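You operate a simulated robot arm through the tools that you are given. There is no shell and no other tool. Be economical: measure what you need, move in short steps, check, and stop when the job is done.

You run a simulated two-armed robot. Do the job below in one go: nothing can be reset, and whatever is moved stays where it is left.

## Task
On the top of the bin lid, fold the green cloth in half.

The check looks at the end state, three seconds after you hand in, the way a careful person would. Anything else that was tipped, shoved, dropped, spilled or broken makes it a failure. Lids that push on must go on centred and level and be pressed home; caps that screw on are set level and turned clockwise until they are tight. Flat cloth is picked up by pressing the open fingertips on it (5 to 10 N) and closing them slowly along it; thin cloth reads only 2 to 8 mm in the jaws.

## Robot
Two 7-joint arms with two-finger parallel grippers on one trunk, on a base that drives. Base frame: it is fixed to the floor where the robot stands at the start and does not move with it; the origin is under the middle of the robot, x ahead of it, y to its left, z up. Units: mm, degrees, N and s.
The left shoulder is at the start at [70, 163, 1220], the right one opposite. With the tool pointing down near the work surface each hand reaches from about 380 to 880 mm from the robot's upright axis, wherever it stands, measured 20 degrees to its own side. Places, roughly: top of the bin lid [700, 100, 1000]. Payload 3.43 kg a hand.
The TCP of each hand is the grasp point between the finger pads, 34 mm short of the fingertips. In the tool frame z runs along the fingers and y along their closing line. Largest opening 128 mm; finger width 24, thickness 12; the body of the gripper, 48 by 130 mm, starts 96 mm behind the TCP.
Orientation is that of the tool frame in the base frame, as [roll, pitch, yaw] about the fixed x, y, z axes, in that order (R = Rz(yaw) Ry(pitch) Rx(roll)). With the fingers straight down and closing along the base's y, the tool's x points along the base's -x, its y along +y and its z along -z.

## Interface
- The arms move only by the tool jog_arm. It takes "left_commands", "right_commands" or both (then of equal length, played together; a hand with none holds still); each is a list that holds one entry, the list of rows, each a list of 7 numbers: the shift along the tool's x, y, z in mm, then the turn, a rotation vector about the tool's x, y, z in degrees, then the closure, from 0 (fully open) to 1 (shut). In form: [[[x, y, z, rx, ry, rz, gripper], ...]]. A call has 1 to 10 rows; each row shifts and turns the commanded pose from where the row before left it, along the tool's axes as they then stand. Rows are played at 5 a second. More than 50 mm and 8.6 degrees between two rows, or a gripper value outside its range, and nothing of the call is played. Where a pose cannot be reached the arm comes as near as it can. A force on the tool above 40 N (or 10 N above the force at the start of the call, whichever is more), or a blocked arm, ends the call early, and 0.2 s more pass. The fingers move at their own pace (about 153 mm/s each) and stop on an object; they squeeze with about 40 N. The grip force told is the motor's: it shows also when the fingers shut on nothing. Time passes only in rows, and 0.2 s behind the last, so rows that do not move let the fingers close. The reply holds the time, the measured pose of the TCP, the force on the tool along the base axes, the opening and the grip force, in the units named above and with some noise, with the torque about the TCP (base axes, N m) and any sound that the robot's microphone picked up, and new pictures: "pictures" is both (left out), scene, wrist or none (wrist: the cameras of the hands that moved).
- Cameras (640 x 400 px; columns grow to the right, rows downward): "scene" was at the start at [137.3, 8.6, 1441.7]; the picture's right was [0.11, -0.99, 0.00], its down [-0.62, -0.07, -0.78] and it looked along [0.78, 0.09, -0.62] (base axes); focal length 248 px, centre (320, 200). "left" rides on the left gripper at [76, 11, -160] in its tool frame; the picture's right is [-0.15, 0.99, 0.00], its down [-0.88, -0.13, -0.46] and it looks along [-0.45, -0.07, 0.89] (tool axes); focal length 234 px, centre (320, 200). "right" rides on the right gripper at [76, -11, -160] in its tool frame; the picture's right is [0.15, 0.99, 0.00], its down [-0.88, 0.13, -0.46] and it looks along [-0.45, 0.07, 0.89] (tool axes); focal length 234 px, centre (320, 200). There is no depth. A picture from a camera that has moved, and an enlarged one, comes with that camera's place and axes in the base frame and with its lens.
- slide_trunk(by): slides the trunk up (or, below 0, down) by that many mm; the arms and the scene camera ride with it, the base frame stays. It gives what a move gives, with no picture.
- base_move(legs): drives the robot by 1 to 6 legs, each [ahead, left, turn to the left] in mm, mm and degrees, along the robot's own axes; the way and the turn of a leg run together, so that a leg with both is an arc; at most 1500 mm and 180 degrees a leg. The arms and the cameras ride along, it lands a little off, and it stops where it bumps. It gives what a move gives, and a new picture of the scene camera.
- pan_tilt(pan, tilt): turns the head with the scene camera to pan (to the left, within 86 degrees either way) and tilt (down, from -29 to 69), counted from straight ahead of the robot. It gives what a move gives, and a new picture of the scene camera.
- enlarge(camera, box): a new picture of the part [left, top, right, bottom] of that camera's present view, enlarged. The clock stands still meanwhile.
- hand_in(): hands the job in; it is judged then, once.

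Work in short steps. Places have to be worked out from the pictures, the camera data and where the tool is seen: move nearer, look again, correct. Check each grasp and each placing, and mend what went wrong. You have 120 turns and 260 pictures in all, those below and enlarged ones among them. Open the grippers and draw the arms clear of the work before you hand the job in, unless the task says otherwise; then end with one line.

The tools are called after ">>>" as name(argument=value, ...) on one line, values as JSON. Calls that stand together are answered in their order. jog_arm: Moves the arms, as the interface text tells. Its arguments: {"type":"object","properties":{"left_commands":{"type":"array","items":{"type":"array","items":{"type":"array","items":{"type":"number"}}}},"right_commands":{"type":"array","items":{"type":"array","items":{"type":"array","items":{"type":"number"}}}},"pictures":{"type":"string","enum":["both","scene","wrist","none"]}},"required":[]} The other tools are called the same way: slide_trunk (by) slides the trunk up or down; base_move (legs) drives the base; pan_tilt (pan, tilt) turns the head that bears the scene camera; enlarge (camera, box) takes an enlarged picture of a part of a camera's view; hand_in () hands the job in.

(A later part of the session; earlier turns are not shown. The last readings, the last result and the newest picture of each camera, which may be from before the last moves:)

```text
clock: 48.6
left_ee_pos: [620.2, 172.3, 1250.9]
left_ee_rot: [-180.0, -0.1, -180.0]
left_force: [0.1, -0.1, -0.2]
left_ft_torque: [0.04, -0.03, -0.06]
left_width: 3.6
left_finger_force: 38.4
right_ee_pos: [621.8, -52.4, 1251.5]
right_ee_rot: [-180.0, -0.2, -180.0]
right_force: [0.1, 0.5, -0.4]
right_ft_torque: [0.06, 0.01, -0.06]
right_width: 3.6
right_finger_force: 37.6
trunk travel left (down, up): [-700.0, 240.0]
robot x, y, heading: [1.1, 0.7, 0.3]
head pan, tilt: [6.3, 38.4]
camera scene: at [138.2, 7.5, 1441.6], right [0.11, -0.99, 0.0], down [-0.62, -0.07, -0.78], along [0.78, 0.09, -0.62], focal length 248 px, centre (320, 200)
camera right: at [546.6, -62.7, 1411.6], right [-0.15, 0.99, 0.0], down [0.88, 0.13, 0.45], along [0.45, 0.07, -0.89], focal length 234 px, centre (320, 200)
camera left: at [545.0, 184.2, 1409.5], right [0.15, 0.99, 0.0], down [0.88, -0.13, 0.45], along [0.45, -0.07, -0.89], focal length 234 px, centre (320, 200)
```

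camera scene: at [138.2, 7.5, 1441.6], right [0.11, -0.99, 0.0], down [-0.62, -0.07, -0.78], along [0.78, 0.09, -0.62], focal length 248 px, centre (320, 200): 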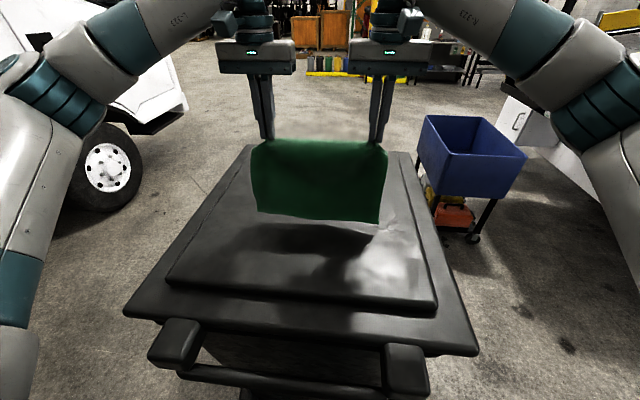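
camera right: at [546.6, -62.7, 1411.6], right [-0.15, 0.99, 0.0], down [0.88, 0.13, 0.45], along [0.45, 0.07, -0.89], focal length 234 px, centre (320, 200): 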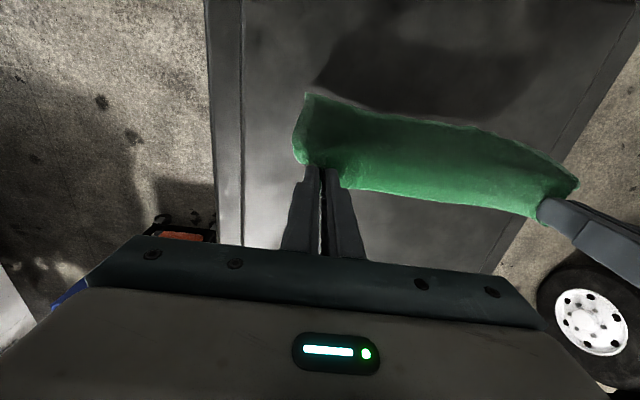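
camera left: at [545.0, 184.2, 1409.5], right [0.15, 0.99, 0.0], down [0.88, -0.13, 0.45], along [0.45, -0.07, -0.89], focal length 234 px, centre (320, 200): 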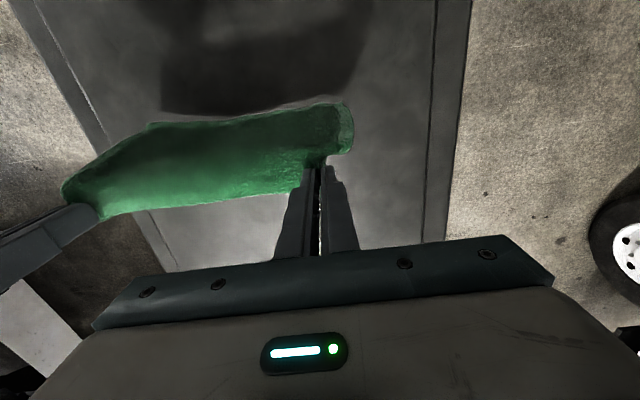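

The cloth hangs flat and clean. I'll tilt both tools so the fingers point forward, which brings the held edge in line with the hanging sheet.

>>> jog_arm(left_commands=[[[0, 0, 0, 0, -8, 0, 1], [0, 0, 0, 0, -8, 0, 1], [0, 0, 0, 0, -8, 0, 1], [0, 0, 0, 0, -8, 0, 1], [0, 0, 0, 0, -8, 0, 1], [0, 0, 0, 0, -8, 0, 1], [0, 0, 0, 0, -8, 0, 1], [0, 0, 0, 0, 0, 0, 1]]], right_commands=[[[0, 0, 0, 0, -8, 0, 1], [0, 0, 0, 0, -8, 0, 1], [0, 0, 0, 0, -8, 0, 1], [0, 0, 0, 0, -8, 0, 1], [0, 0, 0, 0, -8, 0, 1], [0, 0, 0, 0, -8, 0, 1], [0, 0, 0, 0, -8, 0, 1], [0, 0, 0, 0, 0, 0, 1]]])

```text
clock: 50.4
left_ee_pos: [621.2, 172.1, 1249.7]
left_ee_rot: [-179.8, 56.1, -179.9]
left_force: [0.0, -0.4, -0.7]
left_ft_torque: [-0.01, 0.01, -0.06]
left_width: 3.5
left_finger_force: 37.9
right_ee_pos: [621.2, -51.0, 1254.5]
right_ee_rot: [-180.0, 56.1, -180.0]
right_force: [-0.2, 0.5, 0.0]
right_ft_torque: [0.01, 0.04, -0.07]
right_width: 3.3
right_finger_force: 38.5
trunk travel left (down, up): [-700.0, 240.0]
robot x, y, heading: [-1.3, 1.4, -0.1]
head pan, tilt: [6.3, 38.4]
camera scene: at [137.7, 8.4, 1441.7], right [0.11, -0.99, 0.0], down [-0.62, -0.07, -0.78], along [0.78, 0.09, -0.62], focal length 248 px, centre (320, 200)
camera right: at [447.0, -61.9, 1279.8], right [-0.08, 0.99, -0.12], down [0.11, 0.13, 0.98], along [0.99, 0.07, -0.12], focal length 234 px, centre (320, 200)
camera left: at [446.7, 184.2, 1275.8], right [0.08, 0.99, 0.12], down [0.11, -0.13, 0.98], along [0.99, -0.07, -0.12], focal length 234 px, centre (320, 200)
```

scene: 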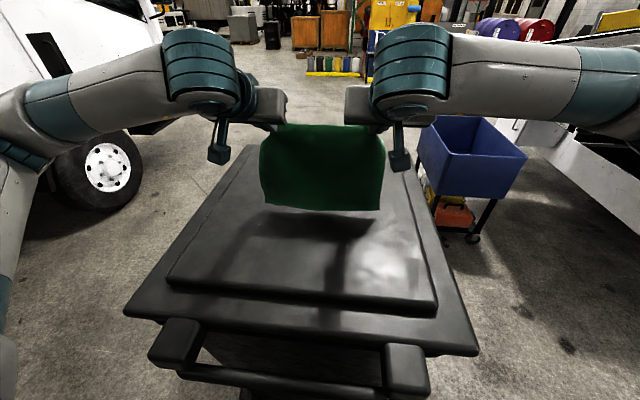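
right: 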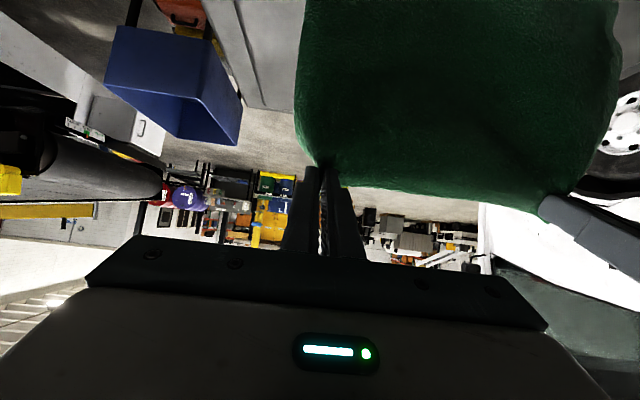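
left: 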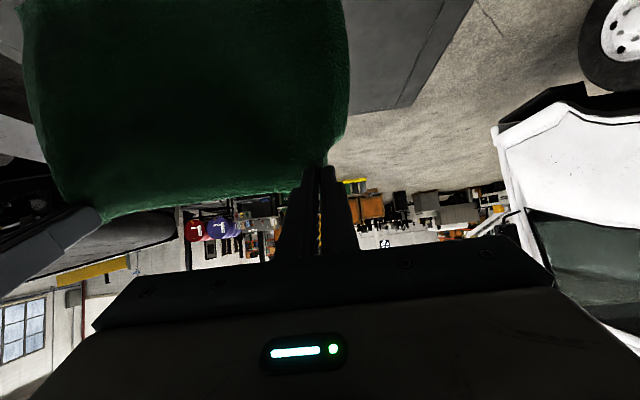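

The tilt works, and the camera clearance limits it to about -60° near the lid. The near edge hangs at about x=620, just above the lid. I'll move back 40 mm, touch it down, then lay the bottom half while moving forward and down.

>>> jog_arm(left_commands=[[[11.2, 0, -16.6, 0, 0, 0, 1], [11.2, 0, -16.6, 0, 0, 0, 1], [0, 0, 0, 0, 0, 0, 1], [6.2, 0, 4.2, 0, 0, 0, 1], [6.2, 0, 4.2, 0, 0, 0, 1], [7.1, 0, 28.9, 0, 0, 0, 1], [7.1, 0, 28.9, 0, 0, 0, 1], [0, 0, 0, 0, 0, 0, 1]]], right_commands=[[[11.2, 0, -16.6, 0, 0, 0, 1], [11.2, 0, -16.6, 0, 0, 0, 1], [0, 0, 0, 0, 0, 0, 1], [6.2, 0, 4.2, 0, 0, 0, 1], [6.2, 0, 4.2, 0, 0, 0, 1], [7.1, 0, 28.9, 0, 0, 0, 1], [7.1, 0, 28.9, 0, 0, 0, 1], [0, 0, 0, 0, 0, 0, 1]]], pictures="scene")

>>> enlarge(camera="scene", box=[200, 120, 440, 270])

```text
clock: 52.2
left_ee_pos: [619.8, 173.0, 1190.4]
left_ee_rot: [180.0, 56.1, -179.9]
left_force: [1.0, -0.9, -0.2]
left_ft_torque: [-0.05, 0.01, -0.11]
left_width: 3.3
left_finger_force: 38.3
right_ee_pos: [618.2, -50.9, 1196.5]
right_ee_rot: [180.0, 56.1, -180.0]
right_force: [0.7, 1.0, 0.2]
right_ft_torque: [0.04, 0.02, -0.02]
right_width: 3.2
right_finger_force: 37.9
trunk travel left (down, up): [-700.0, 240.0]
robot x, y, heading: [0.9, -0.8, 0.1]
head pan, tilt: [6.3, 38.4]
camera scene: at [135.9, 8.5, 1441.9], right [0.11, -0.99, 0.0], down [-0.62, -0.07, -0.78], along [0.78, 0.09, -0.62], focal length 248 px, centre (320, 200)
```

scene: 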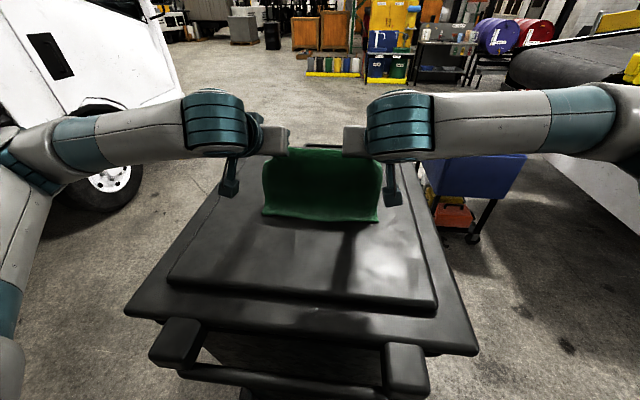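

```text
2.67 times, centred on (320, 195) of scene
camera zoom: at [135.9, 8.5, 1441.9], right [0.11, -0.99, 0.0], down [-0.62, -0.07, -0.78], along [0.78, 0.09, -0.62], focal length 660 px, centre (320, 213)
```

zoom: 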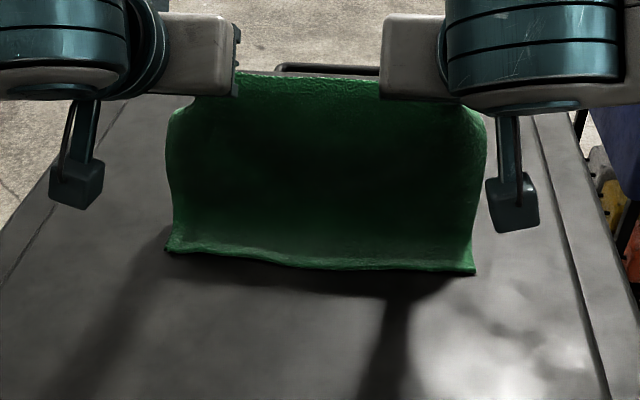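

The near edge is on the lid at x≈589 and reaches toward the robot. I'll continue forward and down to lay the bottom half.

>>> jog_arm(left_commands=[[[1.5, 0, 22.7, 0, 0, 0, 1], [1.5, 0, 22.7, 0, 0, 0, 1], [1.5, 0, 22.7, 0, 0, 0, 1], [0, 0, 0, 0, 0, 0, 1]]], right_commands=[[[1.5, 0, 22.7, 0, 0, 0, 1], [1.5, 0, 22.7, 0, 0, 0, 1], [1.5, 0, 22.7, 0, 0, 0, 1], [0, 0, 0, 0, 0, 0, 1]]], pictures="none")

>>> enlarge(camera="scene", box=[200, 120, 440, 270])

```text
clock: 53.2
left_ee_pos: [674.0, 172.6, 1150.7]
left_ee_rot: [-180.0, 56.0, 180.0]
left_force: [-0.7, -0.7, 0.2]
left_ft_torque: [0.0, 0.03, -0.07]
left_width: 3.3
left_finger_force: 37.9
right_ee_pos: [673.4, -51.0, 1153.5]
right_ee_rot: [180.0, 55.9, -180.0]
right_force: [-0.5, 1.2, -0.1]
right_ft_torque: [-0.01, 0.03, -0.06]
right_width: 3.4
right_finger_force: 37.7
trunk travel left (down, up): [-700.0, 240.0]
robot x, y, heading: [0.0, 1.8, 0.0]
head pan, tilt: [6.3, 38.4]
```

```text
2.67 times, centred on (320, 195) of scene
camera zoom: at [136.7, 8.7, 1441.8], right [0.11, -0.99, 0.0], down [-0.62, -0.07, -0.78], along [0.78, 0.09, -0.62], focal length 660 px, centre (320, 213)
```

zoom: 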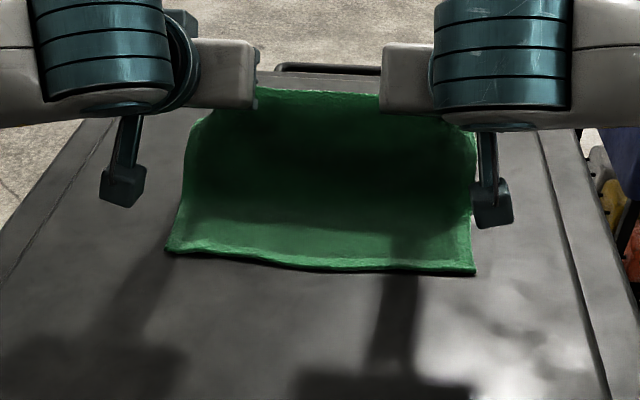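

The near edge hasn't moved. I'll go a little further forward and down so the bottom half lies flat.

>>> jog_arm(left_commands=[[[7.1, 0, 19.9, 0, 0, 0, 1], [7.1, 0, 19.9, 0, 0, 0, 1], [0, 0, 0, 0, 0, 0, 1]]], right_commands=[[[7.1, 0, 19.9, 0, 0, 0, 1], [7.1, 0, 19.9, 0, 0, 0, 1], [0, 0, 0, 0, 0, 0, 1]]], pictures="none")

>>> enlarge(camera="scene", box=[200, 120, 440, 270])

```text
clock: 54.0
left_ee_pos: [699.1, 170.9, 1115.3]
left_ee_rot: [180.0, 56.0, -179.8]
left_force: [-0.4, -0.4, 0.1]
left_ft_torque: [0.01, 0.01, -0.09]
left_width: 3.8
left_finger_force: 37.9
right_ee_pos: [698.2, -50.4, 1118.8]
right_ee_rot: [-180.0, 56.0, 179.9]
right_force: [-0.4, -0.1, 0.6]
right_ft_torque: [-0.02, 0.02, -0.09]
right_width: 3.7
right_finger_force: 38.3
trunk travel left (down, up): [-700.0, 240.0]
robot x, y, heading: [-2.4, -4.5, 0.0]
head pan, tilt: [6.3, 38.4]
```

```text
2.67 times, centred on (320, 195) of scene
camera zoom: at [136.5, 8.6, 1441.8], right [0.11, -0.99, 0.0], down [-0.62, -0.07, -0.78], along [0.78, 0.09, -0.62], focal length 660 px, centre (320, 213)
```

zoom: 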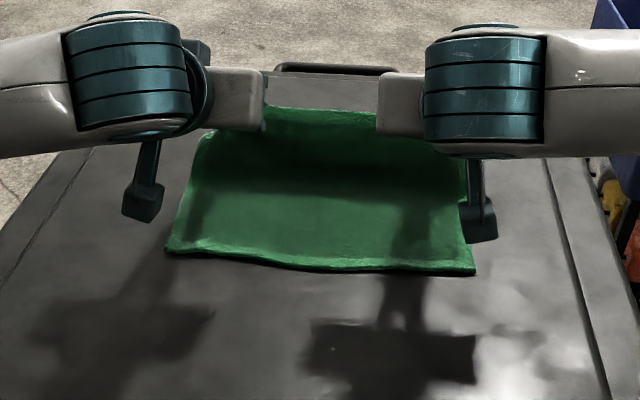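

The bottom half is lying flat. Now I'll bring the edge back over the fold toward the robot while tilting to -76°, keeping height for camera clearance.

>>> jog_arm(left_commands=[[[8.4, 0, -12.4, 0, -5, 0, 1], [7.3, 0, -13.1, 0, -5, 0, 1], [6.1, 0, -13.7, 0, -5, 0, 1], [4.9, 0, -14.2, 0, -5, 0, 1], [3.6, 0, -14.6, 0, 0, 0, 1], [3.6, 0, -14.6, 0, 0, 0, 1], [0, 0, 0, 0, 0, 0, 1]]], right_commands=[[[8.4, 0, -12.4, 0, -5, 0, 1], [7.3, 0, -13.1, 0, -5, 0, 1], [6.1, 0, -13.7, 0, -5, 0, 1], [4.9, 0, -14.2, 0, -5, 0, 1], [3.6, 0, -14.6, 0, 0, 0, 1], [3.6, 0, -14.6, 0, 0, 0, 1], [0, 0, 0, 0, 0, 0, 1]]], pictures="none")

>>> enlarge(camera="scene", box=[200, 120, 440, 270])

```text
clock: 55.6
left_ee_pos: [624.0, 172.9, 1116.1]
left_ee_rot: [-179.8, 71.0, -179.8]
left_force: [-0.4, 0.0, -0.5]
left_ft_torque: [-0.04, 0.01, -0.06]
left_width: 3.5
left_finger_force: 38.1
left hand out of reach, approached as far as the arm can: row 4
right_ee_pos: [608.6, -50.6, 1118.6]
right_ee_rot: [-179.9, 76.0, -179.8]
right_force: [0.0, 0.9, 0.3]
right_ft_torque: [0.01, -0.01, -0.03]
right_width: 3.5
right_finger_force: 38.2
trunk travel left (down, up): [-700.0, 240.0]
robot x, y, heading: [0.5, -2.0, 0.1]
head pan, tilt: [6.3, 38.4]
```

```text
2.67 times, centred on (320, 195) of scene
camera zoom: at [137.8, 9.2, 1441.7], right [0.11, -0.99, 0.0], down [-0.62, -0.07, -0.78], along [0.78, 0.09, -0.62], focal length 660 px, centre (320, 213)
```

zoom: 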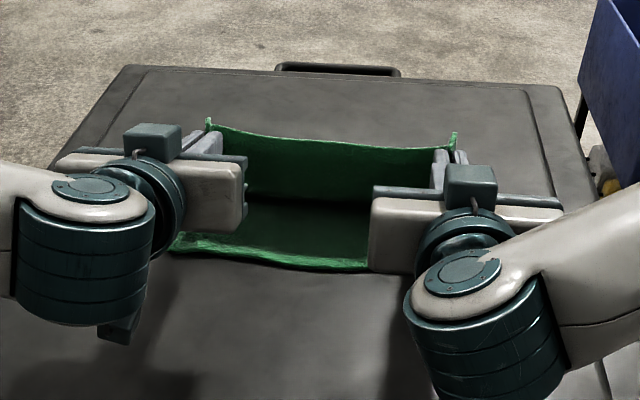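

The edge is back over the fold with its flap standing up; the left arm stopped at 71°. I'll match the right hand to 71° and lower both so the top layer lies nearly taut toward the near edge.

>>> jog_arm(left_commands=[[[0, 0, 0, 0, 0, 0, 1], [12.1, 0, -4.3, 0, 0, 0, 1], [12.1, 0, -4.3, 0, 0, 0, 1], [12.1, 0, -4.3, 0, 0, 0, 1], [0, 0, 0, 0, 0, 0, 1]]], right_commands=[[[0, 0, 0, 0, 5, 0, 1], [11, 0, 0.6, 0, 0, 0, 1], [11, 0, 0.6, 0, 0, 0, 1], [11, 0, 0.6, 0, 0, 0, 1], [0, 0, 0, 0, 0, 0, 1]]], pictures="wrist")

>>> enlarge(camera="scene", box=[200, 120, 440, 270])

```text
clock: 56.8
left_ee_pos: [600.0, 172.4, 1087.8]
left_ee_rot: [179.8, 70.7, -179.7]
left_force: [0.1, -0.3, 0.1]
left_ft_torque: [-0.05, -0.02, -0.08]
left_width: 3.2
left_finger_force: 38.2
right_ee_pos: [599.2, -51.5, 1087.3]
right_ee_rot: [-179.9, 71.0, -180.0]
right_force: [-0.7, 1.0, -0.6]
right_ft_torque: [0.0, 0.02, -0.03]
right_width: 3.5
right_finger_force: 37.8
trunk travel left (down, up): [-700.0, 240.0]
robot x, y, heading: [-1.6, 0.6, -0.1]
head pan, tilt: [6.3, 38.4]
camera right: at [425.7, -61.0, 1067.2], right [-0.05, 0.99, -0.14], down [-0.14, 0.13, 0.98], along [0.99, 0.07, 0.14], focal length 234 px, centre (320, 200)
camera left: at [425.8, 182.7, 1070.2], right [0.04, 0.99, 0.14], down [-0.14, -0.13, 0.98], along [0.99, -0.06, 0.13], focal length 234 px, centre (320, 200)
```

right: 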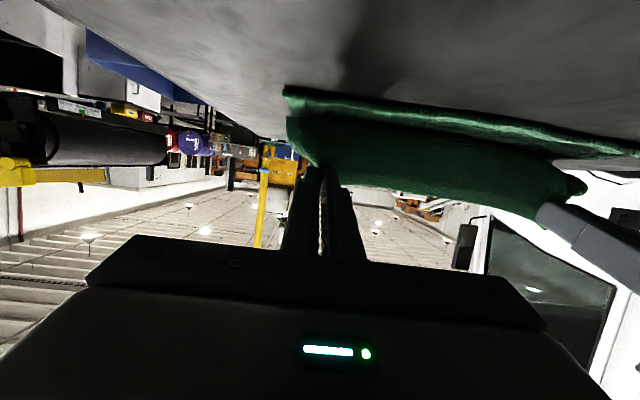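
left: 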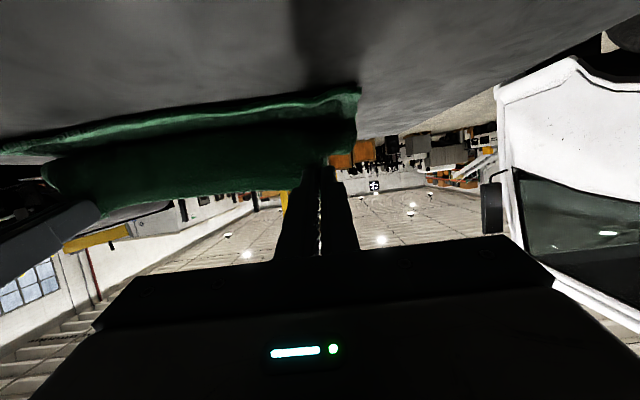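

```text
2.67 times, centred on (320, 195) of scene
camera zoom: at [137.5, 10.0, 1441.7], right [0.11, -0.99, 0.0], down [-0.62, -0.07, -0.78], along [0.78, 0.09, -0.62], focal length 660 px, centre (320, 213)
```

zoom: 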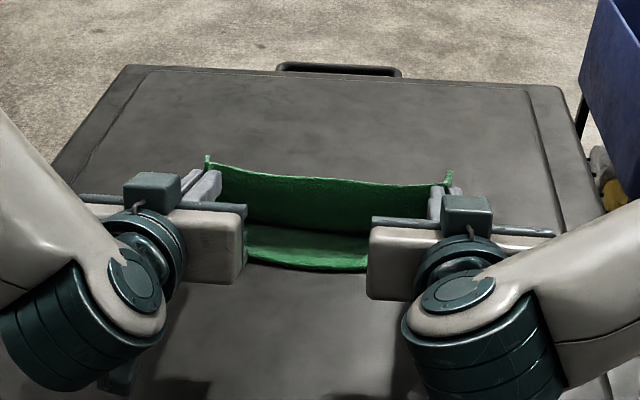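

The top layer stands up from the fold. I'll pull back 30 mm and down a little so it tips toward the near edge.

>>> jog_arm(left_commands=[[[5.8, 0, -8.6, 0, 0, 0, 1], [5.8, 0, -8.6, 0, 0, 0, 1], [5.8, 0, -8.6, 0, 0, 0, 1], [0, 0, 0, 0, 0, 0, 1]]], right_commands=[[[5.8, 0, -8.6, 0, 0, 0, 1], [5.8, 0, -8.6, 0, 0, 0, 1], [5.8, 0, -8.6, 0, 0, 0, 1], [0, 0, 0, 0, 0, 0, 1]]], pictures="wrist")

>>> enlarge(camera="scene", box=[200, 120, 440, 270])

```text
clock: 57.8
left_ee_pos: [588.7, 163.7, 1078.0]
left_ee_rot: [179.6, 70.8, -179.9]
left_force: [0.4, 0.4, 0.6]
left_ft_torque: [0.0, -0.06, -0.1]
left_width: 3.7
left_finger_force: 37.9
left hand out of reach, approached as far as the arm can: row 1, 2, 3
right_ee_pos: [569.7, -49.8, 1079.9]
right_ee_rot: [-179.9, 71.1, 180.0]
right_force: [0.5, 0.5, 0.4]
right_ft_torque: [-0.02, 0.02, -0.08]
right_width: 3.2
right_finger_force: 37.9
trunk travel left (down, up): [-700.0, 240.0]
robot x, y, heading: [-1.0, 2.9, -0.1]
head pan, tilt: [6.3, 38.4]
camera right: at [395.5, -62.2, 1059.4], right [-0.05, 0.99, -0.14], down [-0.14, 0.13, 0.98], along [0.99, 0.07, 0.14], focal length 234 px, centre (320, 200)
camera left: at [413.8, 174.6, 1060.0], right [0.04, 0.99, 0.14], down [-0.14, -0.13, 0.98], along [0.99, -0.06, 0.13], focal length 234 px, centre (320, 200)
```

right: 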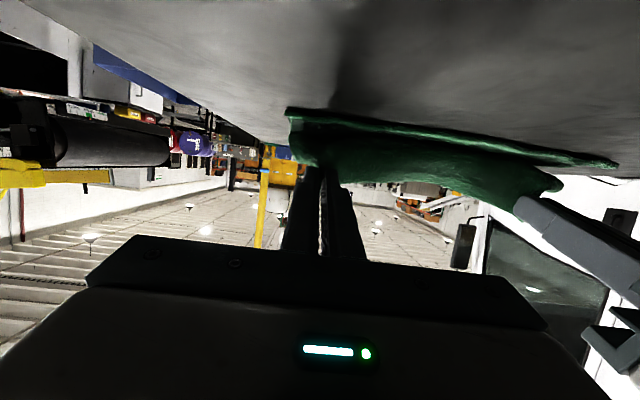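
left: 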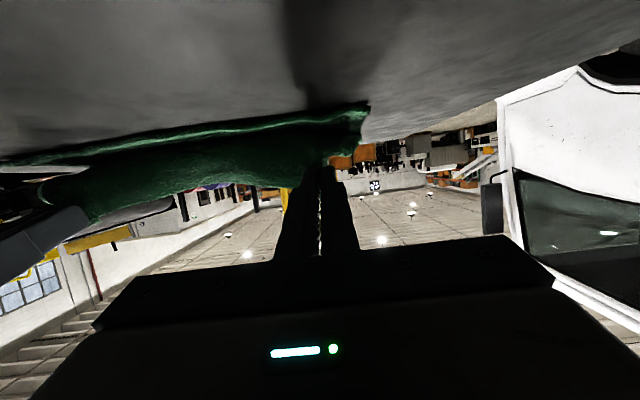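

```text
2.67 times, centred on (320, 195) of scene
camera zoom: at [137.3, 9.0, 1441.7], right [0.11, -0.99, 0.0], down [-0.62, -0.07, -0.78], along [0.78, 0.09, -0.62], focal length 660 px, centre (320, 213)
```

zoom: 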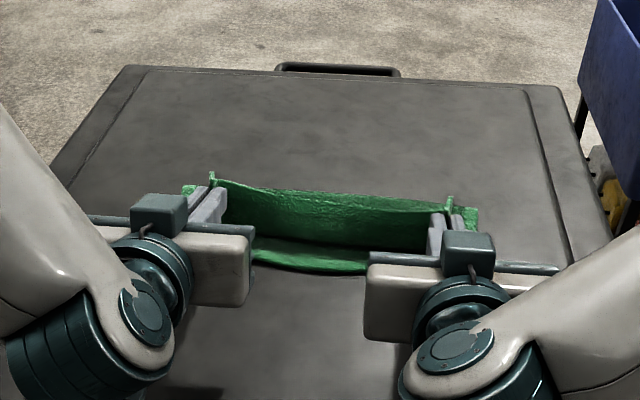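

The left arm is at its folded limit, so I'll use the base. Backing up 25 mm carries both hands back with the edge.

>>> base_move(legs=[[-25, 0, 0]])

>>> enlarge(camera="scene", box=[200, 120, 440, 270])

```text
clock: 58.6
left_ee_pos: [568.0, 163.9, 1076.3]
left_ee_rot: [179.6, 70.5, -179.7]
left_force: [0.7, -0.3, -1.1]
left_ft_torque: [-0.01, -0.01, -0.07]
left_width: 3.2
left_finger_force: 38.0
right_ee_pos: [549.9, -51.1, 1077.4]
right_ee_rot: [179.9, 70.8, -180.0]
right_force: [1.1, -0.6, -0.5]
right_ft_torque: [-0.01, -0.05, -0.05]
right_width: 3.3
right_finger_force: 37.9
trunk travel left (down, up): [-700.0, 240.0]
robot x, y, heading: [-21.7, -0.4, 0.2]
head pan, tilt: [6.3, 38.4]
camera scene: at [117.7, 8.5, 1441.1], right [0.11, -0.99, 0.0], down [-0.62, -0.07, -0.78], along [0.78, 0.09, -0.62], focal length 248 px, centre (320, 200)
```

scene: 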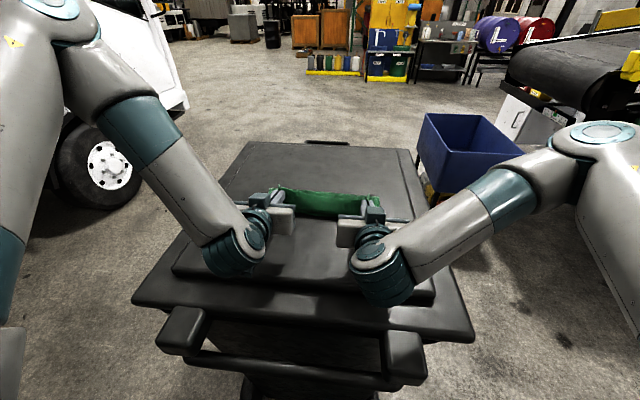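

```text
2.67 times, centred on (320, 195) of scene
camera zoom: at [117.7, 8.5, 1441.1], right [0.11, -0.99, 0.0], down [-0.62, -0.07, -0.78], along [0.78, 0.09, -0.62], focal length 660 px, centre (320, 213)
```

zoom: 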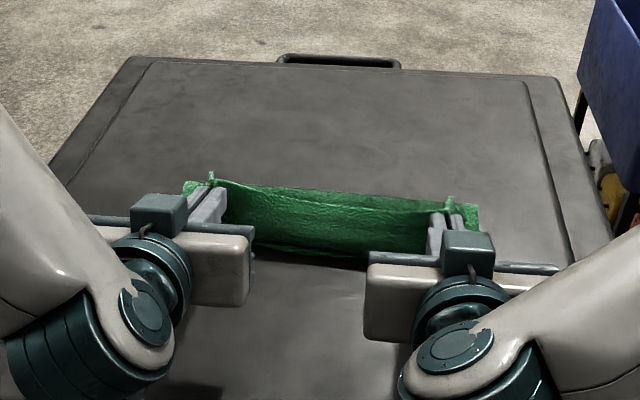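

The fold now reads x≈670, so the top layer may have been pulled too far. I'll check the near edge in the wrist views.

>>> enlarge(camera="left", box=[0, 60, 400, 260])

>>> enlarge(camera="right", box=[240, 60, 640, 260])

```text
1.60 times, centred on (200, 160) of left
camera zoom: at [392.9, 174.5, 1058.3], right [0.04, 0.99, 0.14], down [-0.14, -0.13, 0.98], along [0.99, -0.06, 0.13], focal length 375 px, centre (512, 264)
```

zoom: 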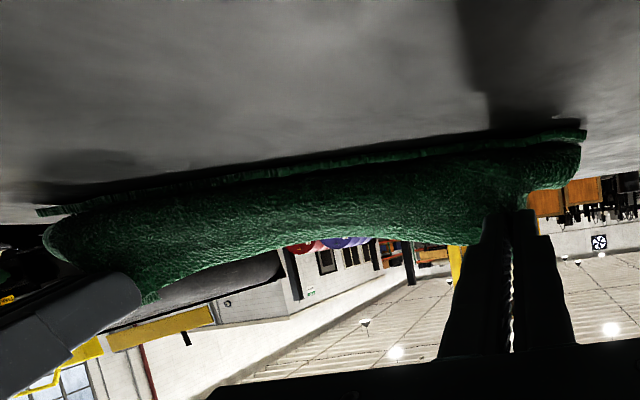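

```text
1.60 times, centred on (440, 160) of right
camera zoom: at [374.6, -62.3, 1057.8], right [-0.05, 0.99, -0.14], down [-0.14, 0.13, 0.98], along [0.99, 0.07, 0.13], focal length 375 px, centre (128, 264)
```

zoom: 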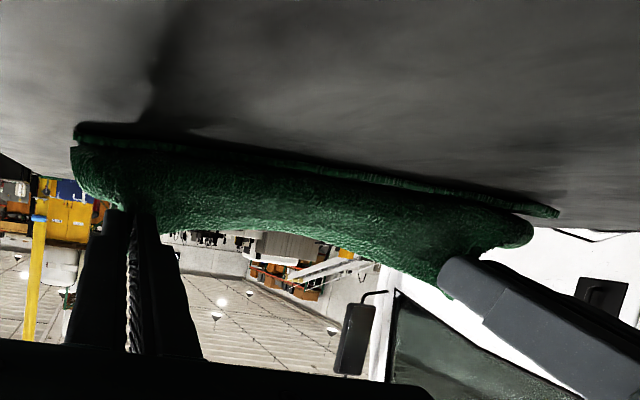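

The near edge is still in place, but the top layer has slack and its fold is short. I'll pull the top layer further so its edge drops past the near edge on single lid surface. Then I can regrip it from above in the right orientation and lay it precisely.

>>> base_move(legs=[[-35, 0, 0]])

>>> enlarge(camera="left", box=[0, 60, 400, 260])

```text
clock: 59.5
left_ee_pos: [533.6, 163.1, 1076.6]
left_ee_rot: [179.7, 70.6, -179.9]
left_force: [0.9, -0.3, 0.2]
left_ft_torque: [0.0, -0.04, -0.07]
left_width: 3.5
left_finger_force: 37.7
right_ee_pos: [514.6, -50.8, 1077.6]
right_ee_rot: [180.0, 70.8, 180.0]
right_force: [0.6, -0.3, -1.2]
right_ft_torque: [0.0, 0.07, -0.02]
right_width: 3.5
right_finger_force: 38.1
trunk travel left (down, up): [-700.0, 240.0]
robot x, y, heading: [-60.3, 4.2, -0.0]
head pan, tilt: [6.3, 38.4]
camera scene: at [82.9, 8.5, 1441.2], right [0.11, -0.99, 0.0], down [-0.62, -0.07, -0.78], along [0.78, 0.09, -0.62], focal length 248 px, centre (320, 200)
```

scene: 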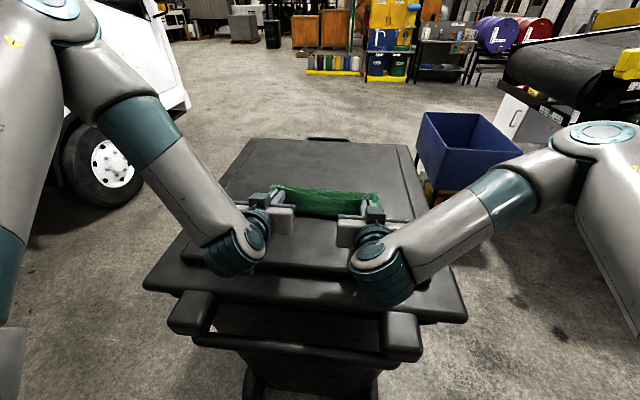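

```text
1.60 times, centred on (200, 160) of left
camera zoom: at [358.4, 174.4, 1058.5], right [0.04, 0.99, 0.14], down [-0.14, -0.13, 0.98], along [0.99, -0.06, 0.13], focal length 375 px, centre (512, 264)
```

zoom: 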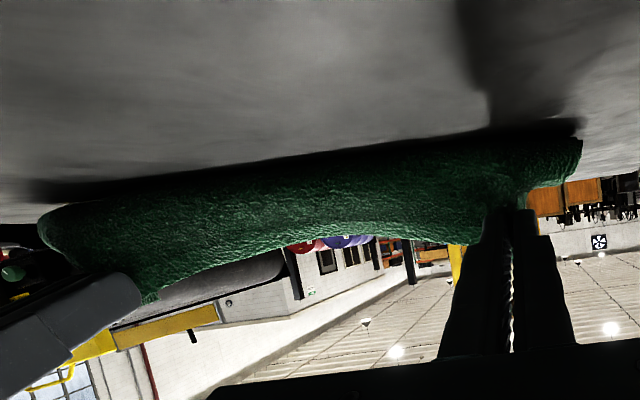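

The sheet's belly is now past the near edge. I'll open the fingers gently, then back away with the base.

>>> jog_arm(left_commands=[[[0, 0, 0, 0, 0, 0, 0.94], [0, 0, 0, 0, 0, 0, 0.88], [0, 0, 0, 0, 0, 0, 0.8], [0, 0, 0, 0, 0, 0, 0.8]]], right_commands=[[[0, 0, 0, 0, 0, 0, 0.94], [0, 0, 0, 0, 0, 0, 0.88], [0, 0, 0, 0, 0, 0, 0.8], [0, 0, 0, 0, 0, 0, 0.8]]], pictures="wrist")

>>> enlarge(camera="scene", box=[200, 120, 440, 270])

```text
clock: 60.5
left_ee_pos: [531.2, 164.8, 1077.4]
left_ee_rot: [179.7, 70.7, -179.9]
left_force: [0.0, -0.2, -0.7]
left_ft_torque: [0.02, -0.01, 0.02]
left_width: 25.4
left_finger_force: 0.0
right_ee_pos: [513.2, -51.7, 1079.2]
right_ee_rot: [-180.0, 71.0, 179.9]
right_force: [-0.6, 0.8, -0.6]
right_ft_torque: [0.01, 0.0, 0.01]
right_width: 25.6
right_finger_force: 0.1
trunk travel left (down, up): [-700.0, 240.0]
robot x, y, heading: [-60.2, -0.3, -0.3]
head pan, tilt: [6.3, 38.4]
camera right: at [338.2, -62.4, 1059.0], right [-0.05, 0.99, -0.14], down [-0.14, 0.13, 0.98], along [0.99, 0.07, 0.14], focal length 234 px, centre (320, 200)
camera left: at [356.4, 174.4, 1059.5], right [0.04, 0.99, 0.14], down [-0.14, -0.13, 0.98], along [0.99, -0.06, 0.13], focal length 234 px, centre (320, 200)
```

right: 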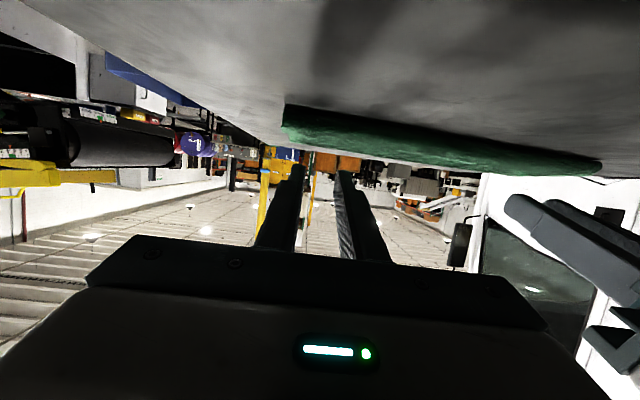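
left: 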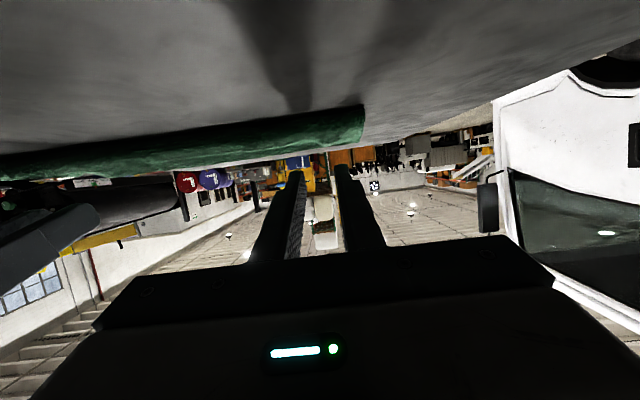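

```text
2.67 times, centred on (320, 195) of scene
camera zoom: at [80.0, 8.5, 1441.6], right [0.11, -0.99, 0.0], down [-0.62, -0.07, -0.78], along [0.78, 0.09, -0.62], focal length 660 px, centre (320, 213)
```

zoom: 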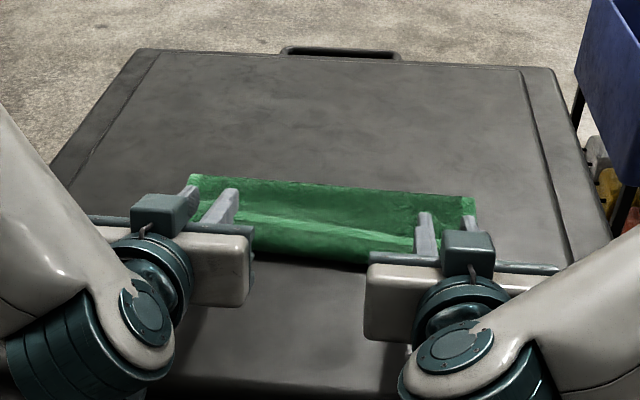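

The cloth is free but curled inward at the near side. I'll raise the hands and untilt them for a clear view.

>>> jog_arm(left_commands=[[[-28, 0, -9.8, 0, 0, 0, 0.8], [-28, 0, -9.8, 0, 0, 0, 0.8], [-28, 0, -9.8, 0, 0, 0, 0.8], [-28, 0, -9.8, 0, 0, 0, 0.8], [0, 0, 0, 0, 8, 0, 0.8], [0, 0, 0, 0, 8, 0, 0.8], [0, 0, 0, 0, 8, 0, 0.8], [0, 0, 0, 0, 8, 0, 0.8]]], right_commands=[[[-28, 0, -9.8, 0, 0, 0, 0.8], [-28, 0, -9.8, 0, 0, 0, 0.8], [-28, 0, -9.8, 0, 0, 0, 0.8], [-28, 0, -9.8, 0, 0, 0, 0.8], [0, 0, 0, 0, 8, 0, 0.8], [0, 0, 0, 0, 8, 0, 0.8], [0, 0, 0, 0, 8, 0, 0.8], [0, 0, 0, 0, 8, 0, 0.8]]], pictures="none")

>>> jog_arm(left_commands=[[[0, 5, -20, 0, 8, 0, 0.8], [0, 10, -20, 0, 8, 0, 0.8], [0, 10, -20, 0, 8, 0, 0.8], [0, 10, -20, 0, 8, 0, 0.8], [0, 5, 0, 0, 6.5, 0, 0.8], [0, 0, 0, 0, 0, 0, 0.8]]], right_commands=[[[0, -5, -20, 0, 8, 0, 0.8], [0, -10, -20, 0, 8, 0, 0.8], [0, -10, -20, 0, 8, 0, 0.8], [0, -10, -20, 0, 8, 0, 0.8], [0, -5, 0, 0, 6.5, 0, 0.8], [0, 0, 0, 0, 0, 0, 0.8]]])

>>> enlarge(camera="scene", box=[220, 150, 420, 275])

```text
clock: 62.3
left_ee_pos: [535.0, 163.3, 1195.0]
left_ee_rot: [180.0, 38.5, -179.7]
left_force: [0.3, 0.4, -0.5]
left_ft_torque: [-0.01, 0.01, 0.0]
left_width: 25.5
left_finger_force: 0.0
left hand out of reach, approached as far as the arm can: row 1
right_ee_pos: [513.3, -51.5, 1197.7]
right_ee_rot: [180.0, 38.7, 180.0]
right_force: [0.2, -0.2, -0.3]
right_ft_torque: [0.04, -0.01, 0.01]
right_width: 25.6
right_finger_force: 0.0
trunk travel left (down, up): [-700.0, 240.0]
robot x, y, heading: [-56.3, -3.6, 0.2]
head pan, tilt: [6.3, 38.4]
```

```text
clock: 63.7
left_ee_pos: [498.4, 202.4, 1266.0]
left_ee_rot: [179.9, 0.2, -179.6]
left_force: [-1.1, 0.4, 0.6]
left_ft_torque: [0.0, -0.03, 0.02]
left_width: 25.6
left_finger_force: 0.0
right_ee_pos: [473.9, -92.0, 1268.0]
right_ee_rot: [-180.0, 0.4, 180.0]
right_force: [-0.6, 0.3, -0.3]
right_ft_torque: [0.01, -0.02, -0.01]
right_width: 25.4
right_finger_force: 0.1
trunk travel left (down, up): [-700.0, 240.0]
robot x, y, heading: [-57.5, -5.1, -0.1]
head pan, tilt: [6.3, 38.4]
camera scene: at [77.9, 8.5, 1441.9], right [0.11, -0.99, 0.0], down [-0.62, -0.07, -0.78], along [0.78, 0.09, -0.62], focal length 248 px, centre (320, 200)
camera right: at [397.7, -103.2, 1427.0], right [-0.15, 0.99, 0.0], down [0.88, 0.13, 0.46], along [0.46, 0.07, -0.89], focal length 234 px, centre (320, 200)
camera left: at [422.9, 213.3, 1426.5], right [0.14, 0.99, 0.0], down [0.88, -0.12, 0.46], along [0.45, -0.06, -0.89], focal length 234 px, centre (320, 200)
```

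scene: 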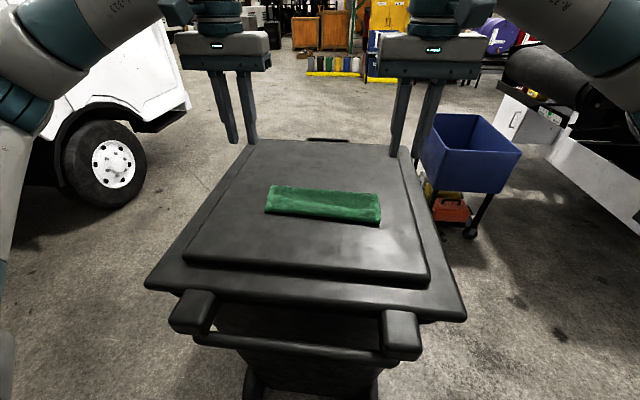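
right: 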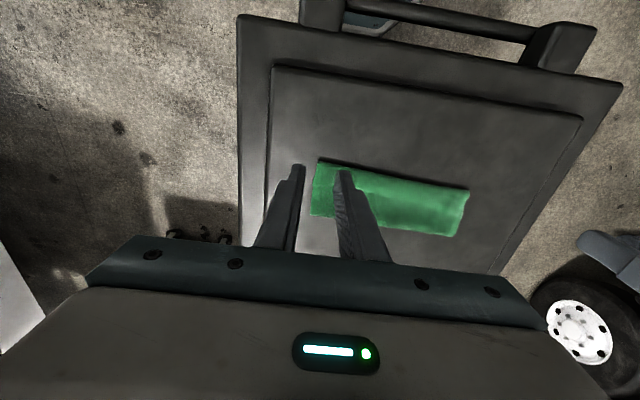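
left: 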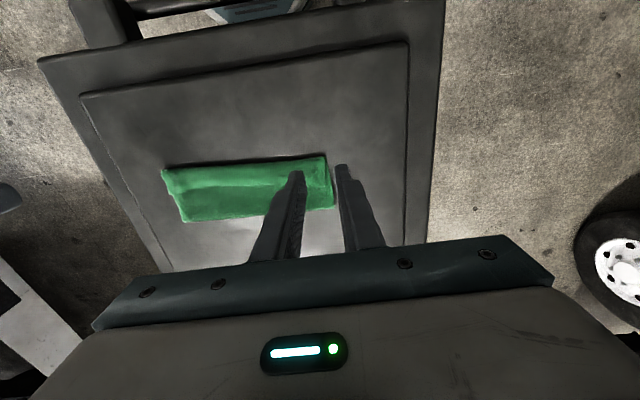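

```text
3.20 times, centred on (320, 212) of scene
camera zoom: at [77.9, 8.5, 1441.9], right [0.11, -0.99, 0.0], down [-0.62, -0.07, -0.78], along [0.78, 0.09, -0.62], focal length 792 px, centre (320, 160)
```

zoom: 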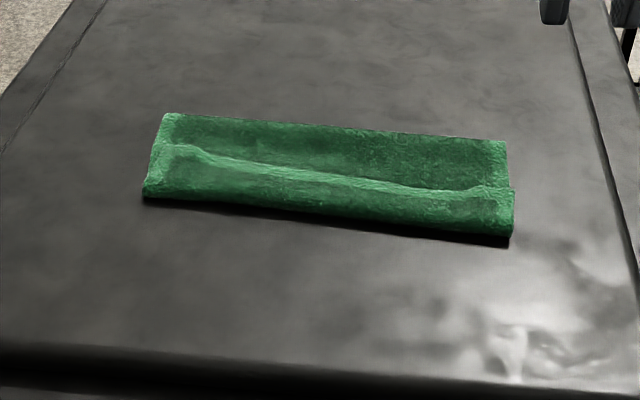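

The loop sits at the near side (x≈532), and a 41 mm flap lies on top with its edge at x≈573–590. I'll place four open fingertips just beyond the flap edge and sweep toward the robot, so the flap stands up and turns out over the loop.

>>> jog_arm(left_commands=[[[-23.8, -10.4, 37, 0, 0, 0, 0.45], [-23.8, -10.4, 37, 0, 0, 0, 0.45], [-23.8, -10.4, 37, 0, 0, 0, 0.45], [-23.8, -10.4, 37, 0, 0, 0, 0.45], [-23.8, -10.4, 37, 0, 0, 0, 0.45], [0, 0, 0, 0, 0, 0, 0.45]]], right_commands=[[[-23.6, 14.4, 37, 0, 0, 0, 0.45], [-23.6, 14.4, 37, 0, 0, 0, 0.45], [-23.6, 14.4, 37, 0, 0, 0, 0.45], [-23.6, 14.4, 37, 0, 0, 0, 0.45], [-23.6, 14.4, 37, 0, 0, 0, 0.45], [0, 0, 0, 0, 0, 0, 0.45]]], pictures="wrist")

>>> enlarge(camera="scene", box=[220, 150, 420, 275])

```text
clock: 65.1
left_ee_pos: [620.0, 151.7, 1083.6]
left_ee_rot: [179.9, 0.3, -179.5]
left_force: [-0.4, -0.2, 1.0]
left_ft_torque: [0.04, -0.02, 0.04]
left_width: 70.3
left_finger_force: 0.0
right_ee_pos: [594.6, -20.1, 1082.2]
right_ee_rot: [-179.9, 0.6, -180.0]
right_force: [-0.5, 0.8, 0.2]
right_ft_torque: [0.03, -0.03, -0.01]
right_width: 70.5
right_finger_force: 0.1
trunk travel left (down, up): [-700.0, 240.0]
robot x, y, heading: [-57.8, -1.8, -0.1]
head pan, tilt: [6.3, 38.4]
camera right: at [517.9, -31.0, 1240.9], right [-0.15, 0.99, 0.0], down [0.88, 0.13, 0.46], along [0.46, 0.07, -0.89], focal length 234 px, centre (320, 200)
camera left: at [543.3, 162.1, 1243.2], right [0.14, 0.99, 0.0], down [0.88, -0.12, 0.46], along [0.46, -0.06, -0.89], focal length 234 px, centre (320, 200)
```

right: 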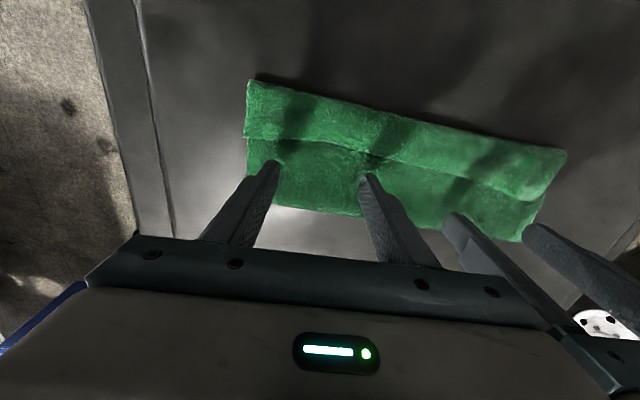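
left: 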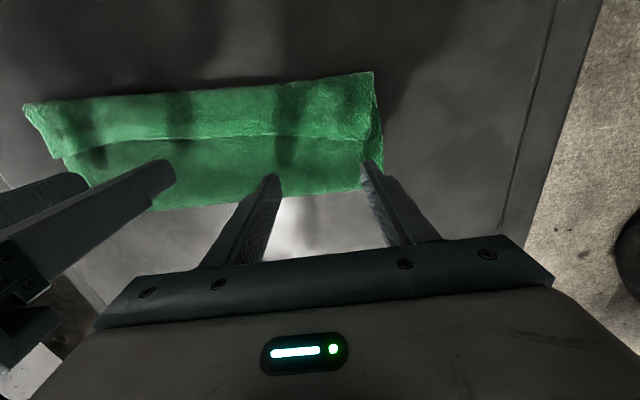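

```text
3.20 times, centred on (320, 212) of scene
camera zoom: at [77.6, 8.3, 1441.9], right [0.11, -0.99, 0.0], down [-0.62, -0.07, -0.78], along [0.78, 0.09, -0.62], focal length 792 px, centre (320, 160)
```

zoom: 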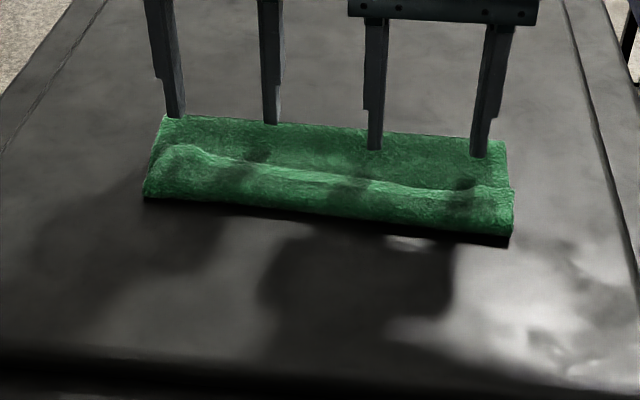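

The fingertips are just beyond the flap edge, over the top layer. I'll lower them to light contact.

>>> jog_arm(left_commands=[[[0, 0, 8, 0, 0, 0, 0.45], [0, 0, 6, 0, 0, 0, 0.45], [0, 0, 3, 0, 0, 0, 0.45], [0, 0, 2, 0, 0, 0, 0.45], [0, 0, 1, 0, 0, 0, 0.45], [0, 0, 0, 0, 0, 0, 0.45]]], right_commands=[[[0, 0, 8, 0, 0, 0, 0.45], [0, 0, 6, 0, 0, 0, 0.45], [0, 0, 3, 0, 0, 0, 0.45], [0, 0, 2, 0, 0, 0, 0.45], [0, 0, 1, 0, 0, 0, 0.45], [0, 0, 0, 0, 0, 0, 0.45]]], pictures="none")

```text
clock: 66.5
left_ee_pos: [619.9, 152.1, 1060.6]
left_ee_rot: [179.9, 0.2, -179.6]
left_force: [0.6, -0.1, -1.1]
left_ft_torque: [-0.02, -0.01, 0.03]
left_width: 70.3
left_finger_force: 0.1
right_ee_pos: [596.1, -18.1, 1064.0]
right_ee_rot: [-179.9, 0.5, -179.9]
right_force: [0.1, -0.4, -0.7]
right_ft_torque: [0.0, -0.06, 0.0]
right_width: 70.4
right_finger_force: 0.1
trunk travel left (down, up): [-700.0, 240.0]
robot x, y, heading: [-60.5, -1.3, 0.1]
head pan, tilt: [6.3, 38.4]
```

No contact yet, so I'll go a few millimetres more.

>>> jog_arm(left_commands=[[[0, 0, 1, 0, 0, 0, 0.45], [0, 0, 1, 0, 0, 0, 0.45], [0, 0, 0, 0, 0, 0, 0.45]]], right_commands=[[[0, 0, 2, 0, 0, 0, 0.45], [0, 0, 2, 0, 0, 0, 0.45], [0, 0, 0, 0, 0, 0, 0.45]]], pictures="none")

```text
clock: 67.3
left_ee_pos: [619.9, 151.8, 1060.2]
left_ee_rot: [179.9, 0.2, -179.6]
left_force: [0.9, -0.2, 1.2]
left_ft_torque: [0.02, -0.01, 0.03]
left_width: 70.6
left_finger_force: 0.0
right_ee_pos: [594.8, -19.1, 1060.6]
right_ee_rot: [180.0, 0.5, -180.0]
right_force: [-0.1, 0.3, 1.0]
right_ft_torque: [0.04, 0.04, -0.02]
right_width: 70.3
right_finger_force: 0.0
trunk travel left (down, up): [-700.0, 240.0]
robot x, y, heading: [-58.0, 2.8, 0.1]
head pan, tilt: [6.3, 38.4]
```

The fingers touch lightly at about 1 N. I'll sweep toward the robot at this height and check how the flap reacts.

>>> jog_arm(left_commands=[[[8, 0, 0, 0, 0, 0, 0.45], [8, 0, 0, 0, 0, 0, 0.45], [8, 0, 0, 0, 0, 0, 0.45], [8, 0, 0, 0, 0, 0, 0.45], [8, 0, 0, 0, 0, 0, 0.45], [0, 0, 0, 0, 0, 0, 0.45]]], right_commands=[[[6, 0, 0, 0, 0, 0, 0.45], [6, 0, 0, 0, 0, 0, 0.45], [6, 0, 0, 0, 0, 0, 0.45], [6, 0, 0, 0, 0, 0, 0.45], [6, 0, 0, 0, 0, 0, 0.45], [0, 0, 0, 0, 0, 0, 0.45]]], pictures="wrist")

>>> enlarge(camera="scene", box=[220, 150, 420, 275])

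```text
clock: 68.7
left_ee_pos: [579.7, 151.3, 1059.1]
left_ee_rot: [179.9, 0.3, -179.7]
left_force: [0.8, 0.2, 1.0]
left_ft_torque: [0.01, 0.04, -0.01]
left_width: 70.6
left_finger_force: 0.1
right_ee_pos: [565.6, -18.2, 1059.5]
right_ee_rot: [180.0, 0.6, 180.0]
right_force: [-0.1, 0.4, 0.8]
right_ft_torque: [-0.01, 0.02, 0.01]
right_width: 70.4
right_finger_force: 0.0
trunk travel left (down, up): [-700.0, 240.0]
robot x, y, heading: [-57.2, -1.7, 0.4]
head pan, tilt: [6.3, 38.4]
camera right: at [489.8, -30.0, 1218.7], right [-0.15, 0.99, 0.0], down [0.88, 0.13, 0.46], along [0.46, 0.07, -0.89], focal length 234 px, centre (320, 200)
camera left: at [504.2, 161.7, 1219.3], right [0.14, 0.99, 0.0], down [0.88, -0.12, 0.46], along [0.45, -0.06, -0.89], focal length 234 px, centre (320, 200)
```

right: 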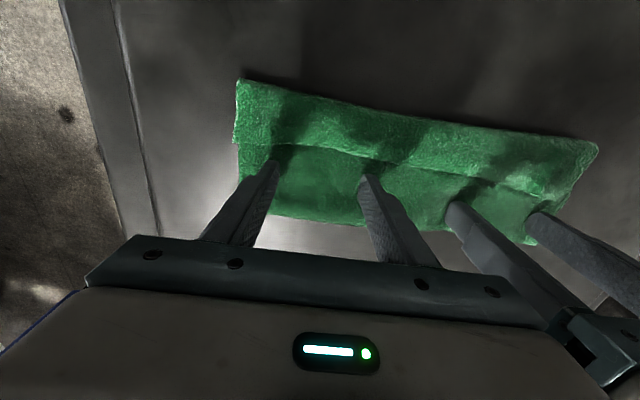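
left: 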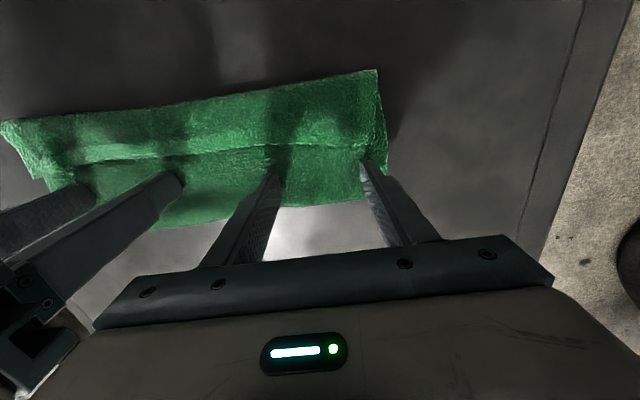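

```text
3.20 times, centred on (320, 212) of scene
camera zoom: at [79.3, 8.5, 1441.7], right [0.11, -0.99, 0.0], down [-0.62, -0.07, -0.78], along [0.78, 0.09, -0.62], focal length 792 px, centre (320, 160)
```

zoom: 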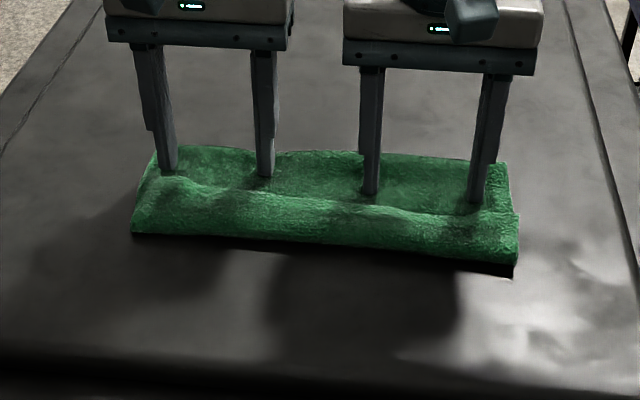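

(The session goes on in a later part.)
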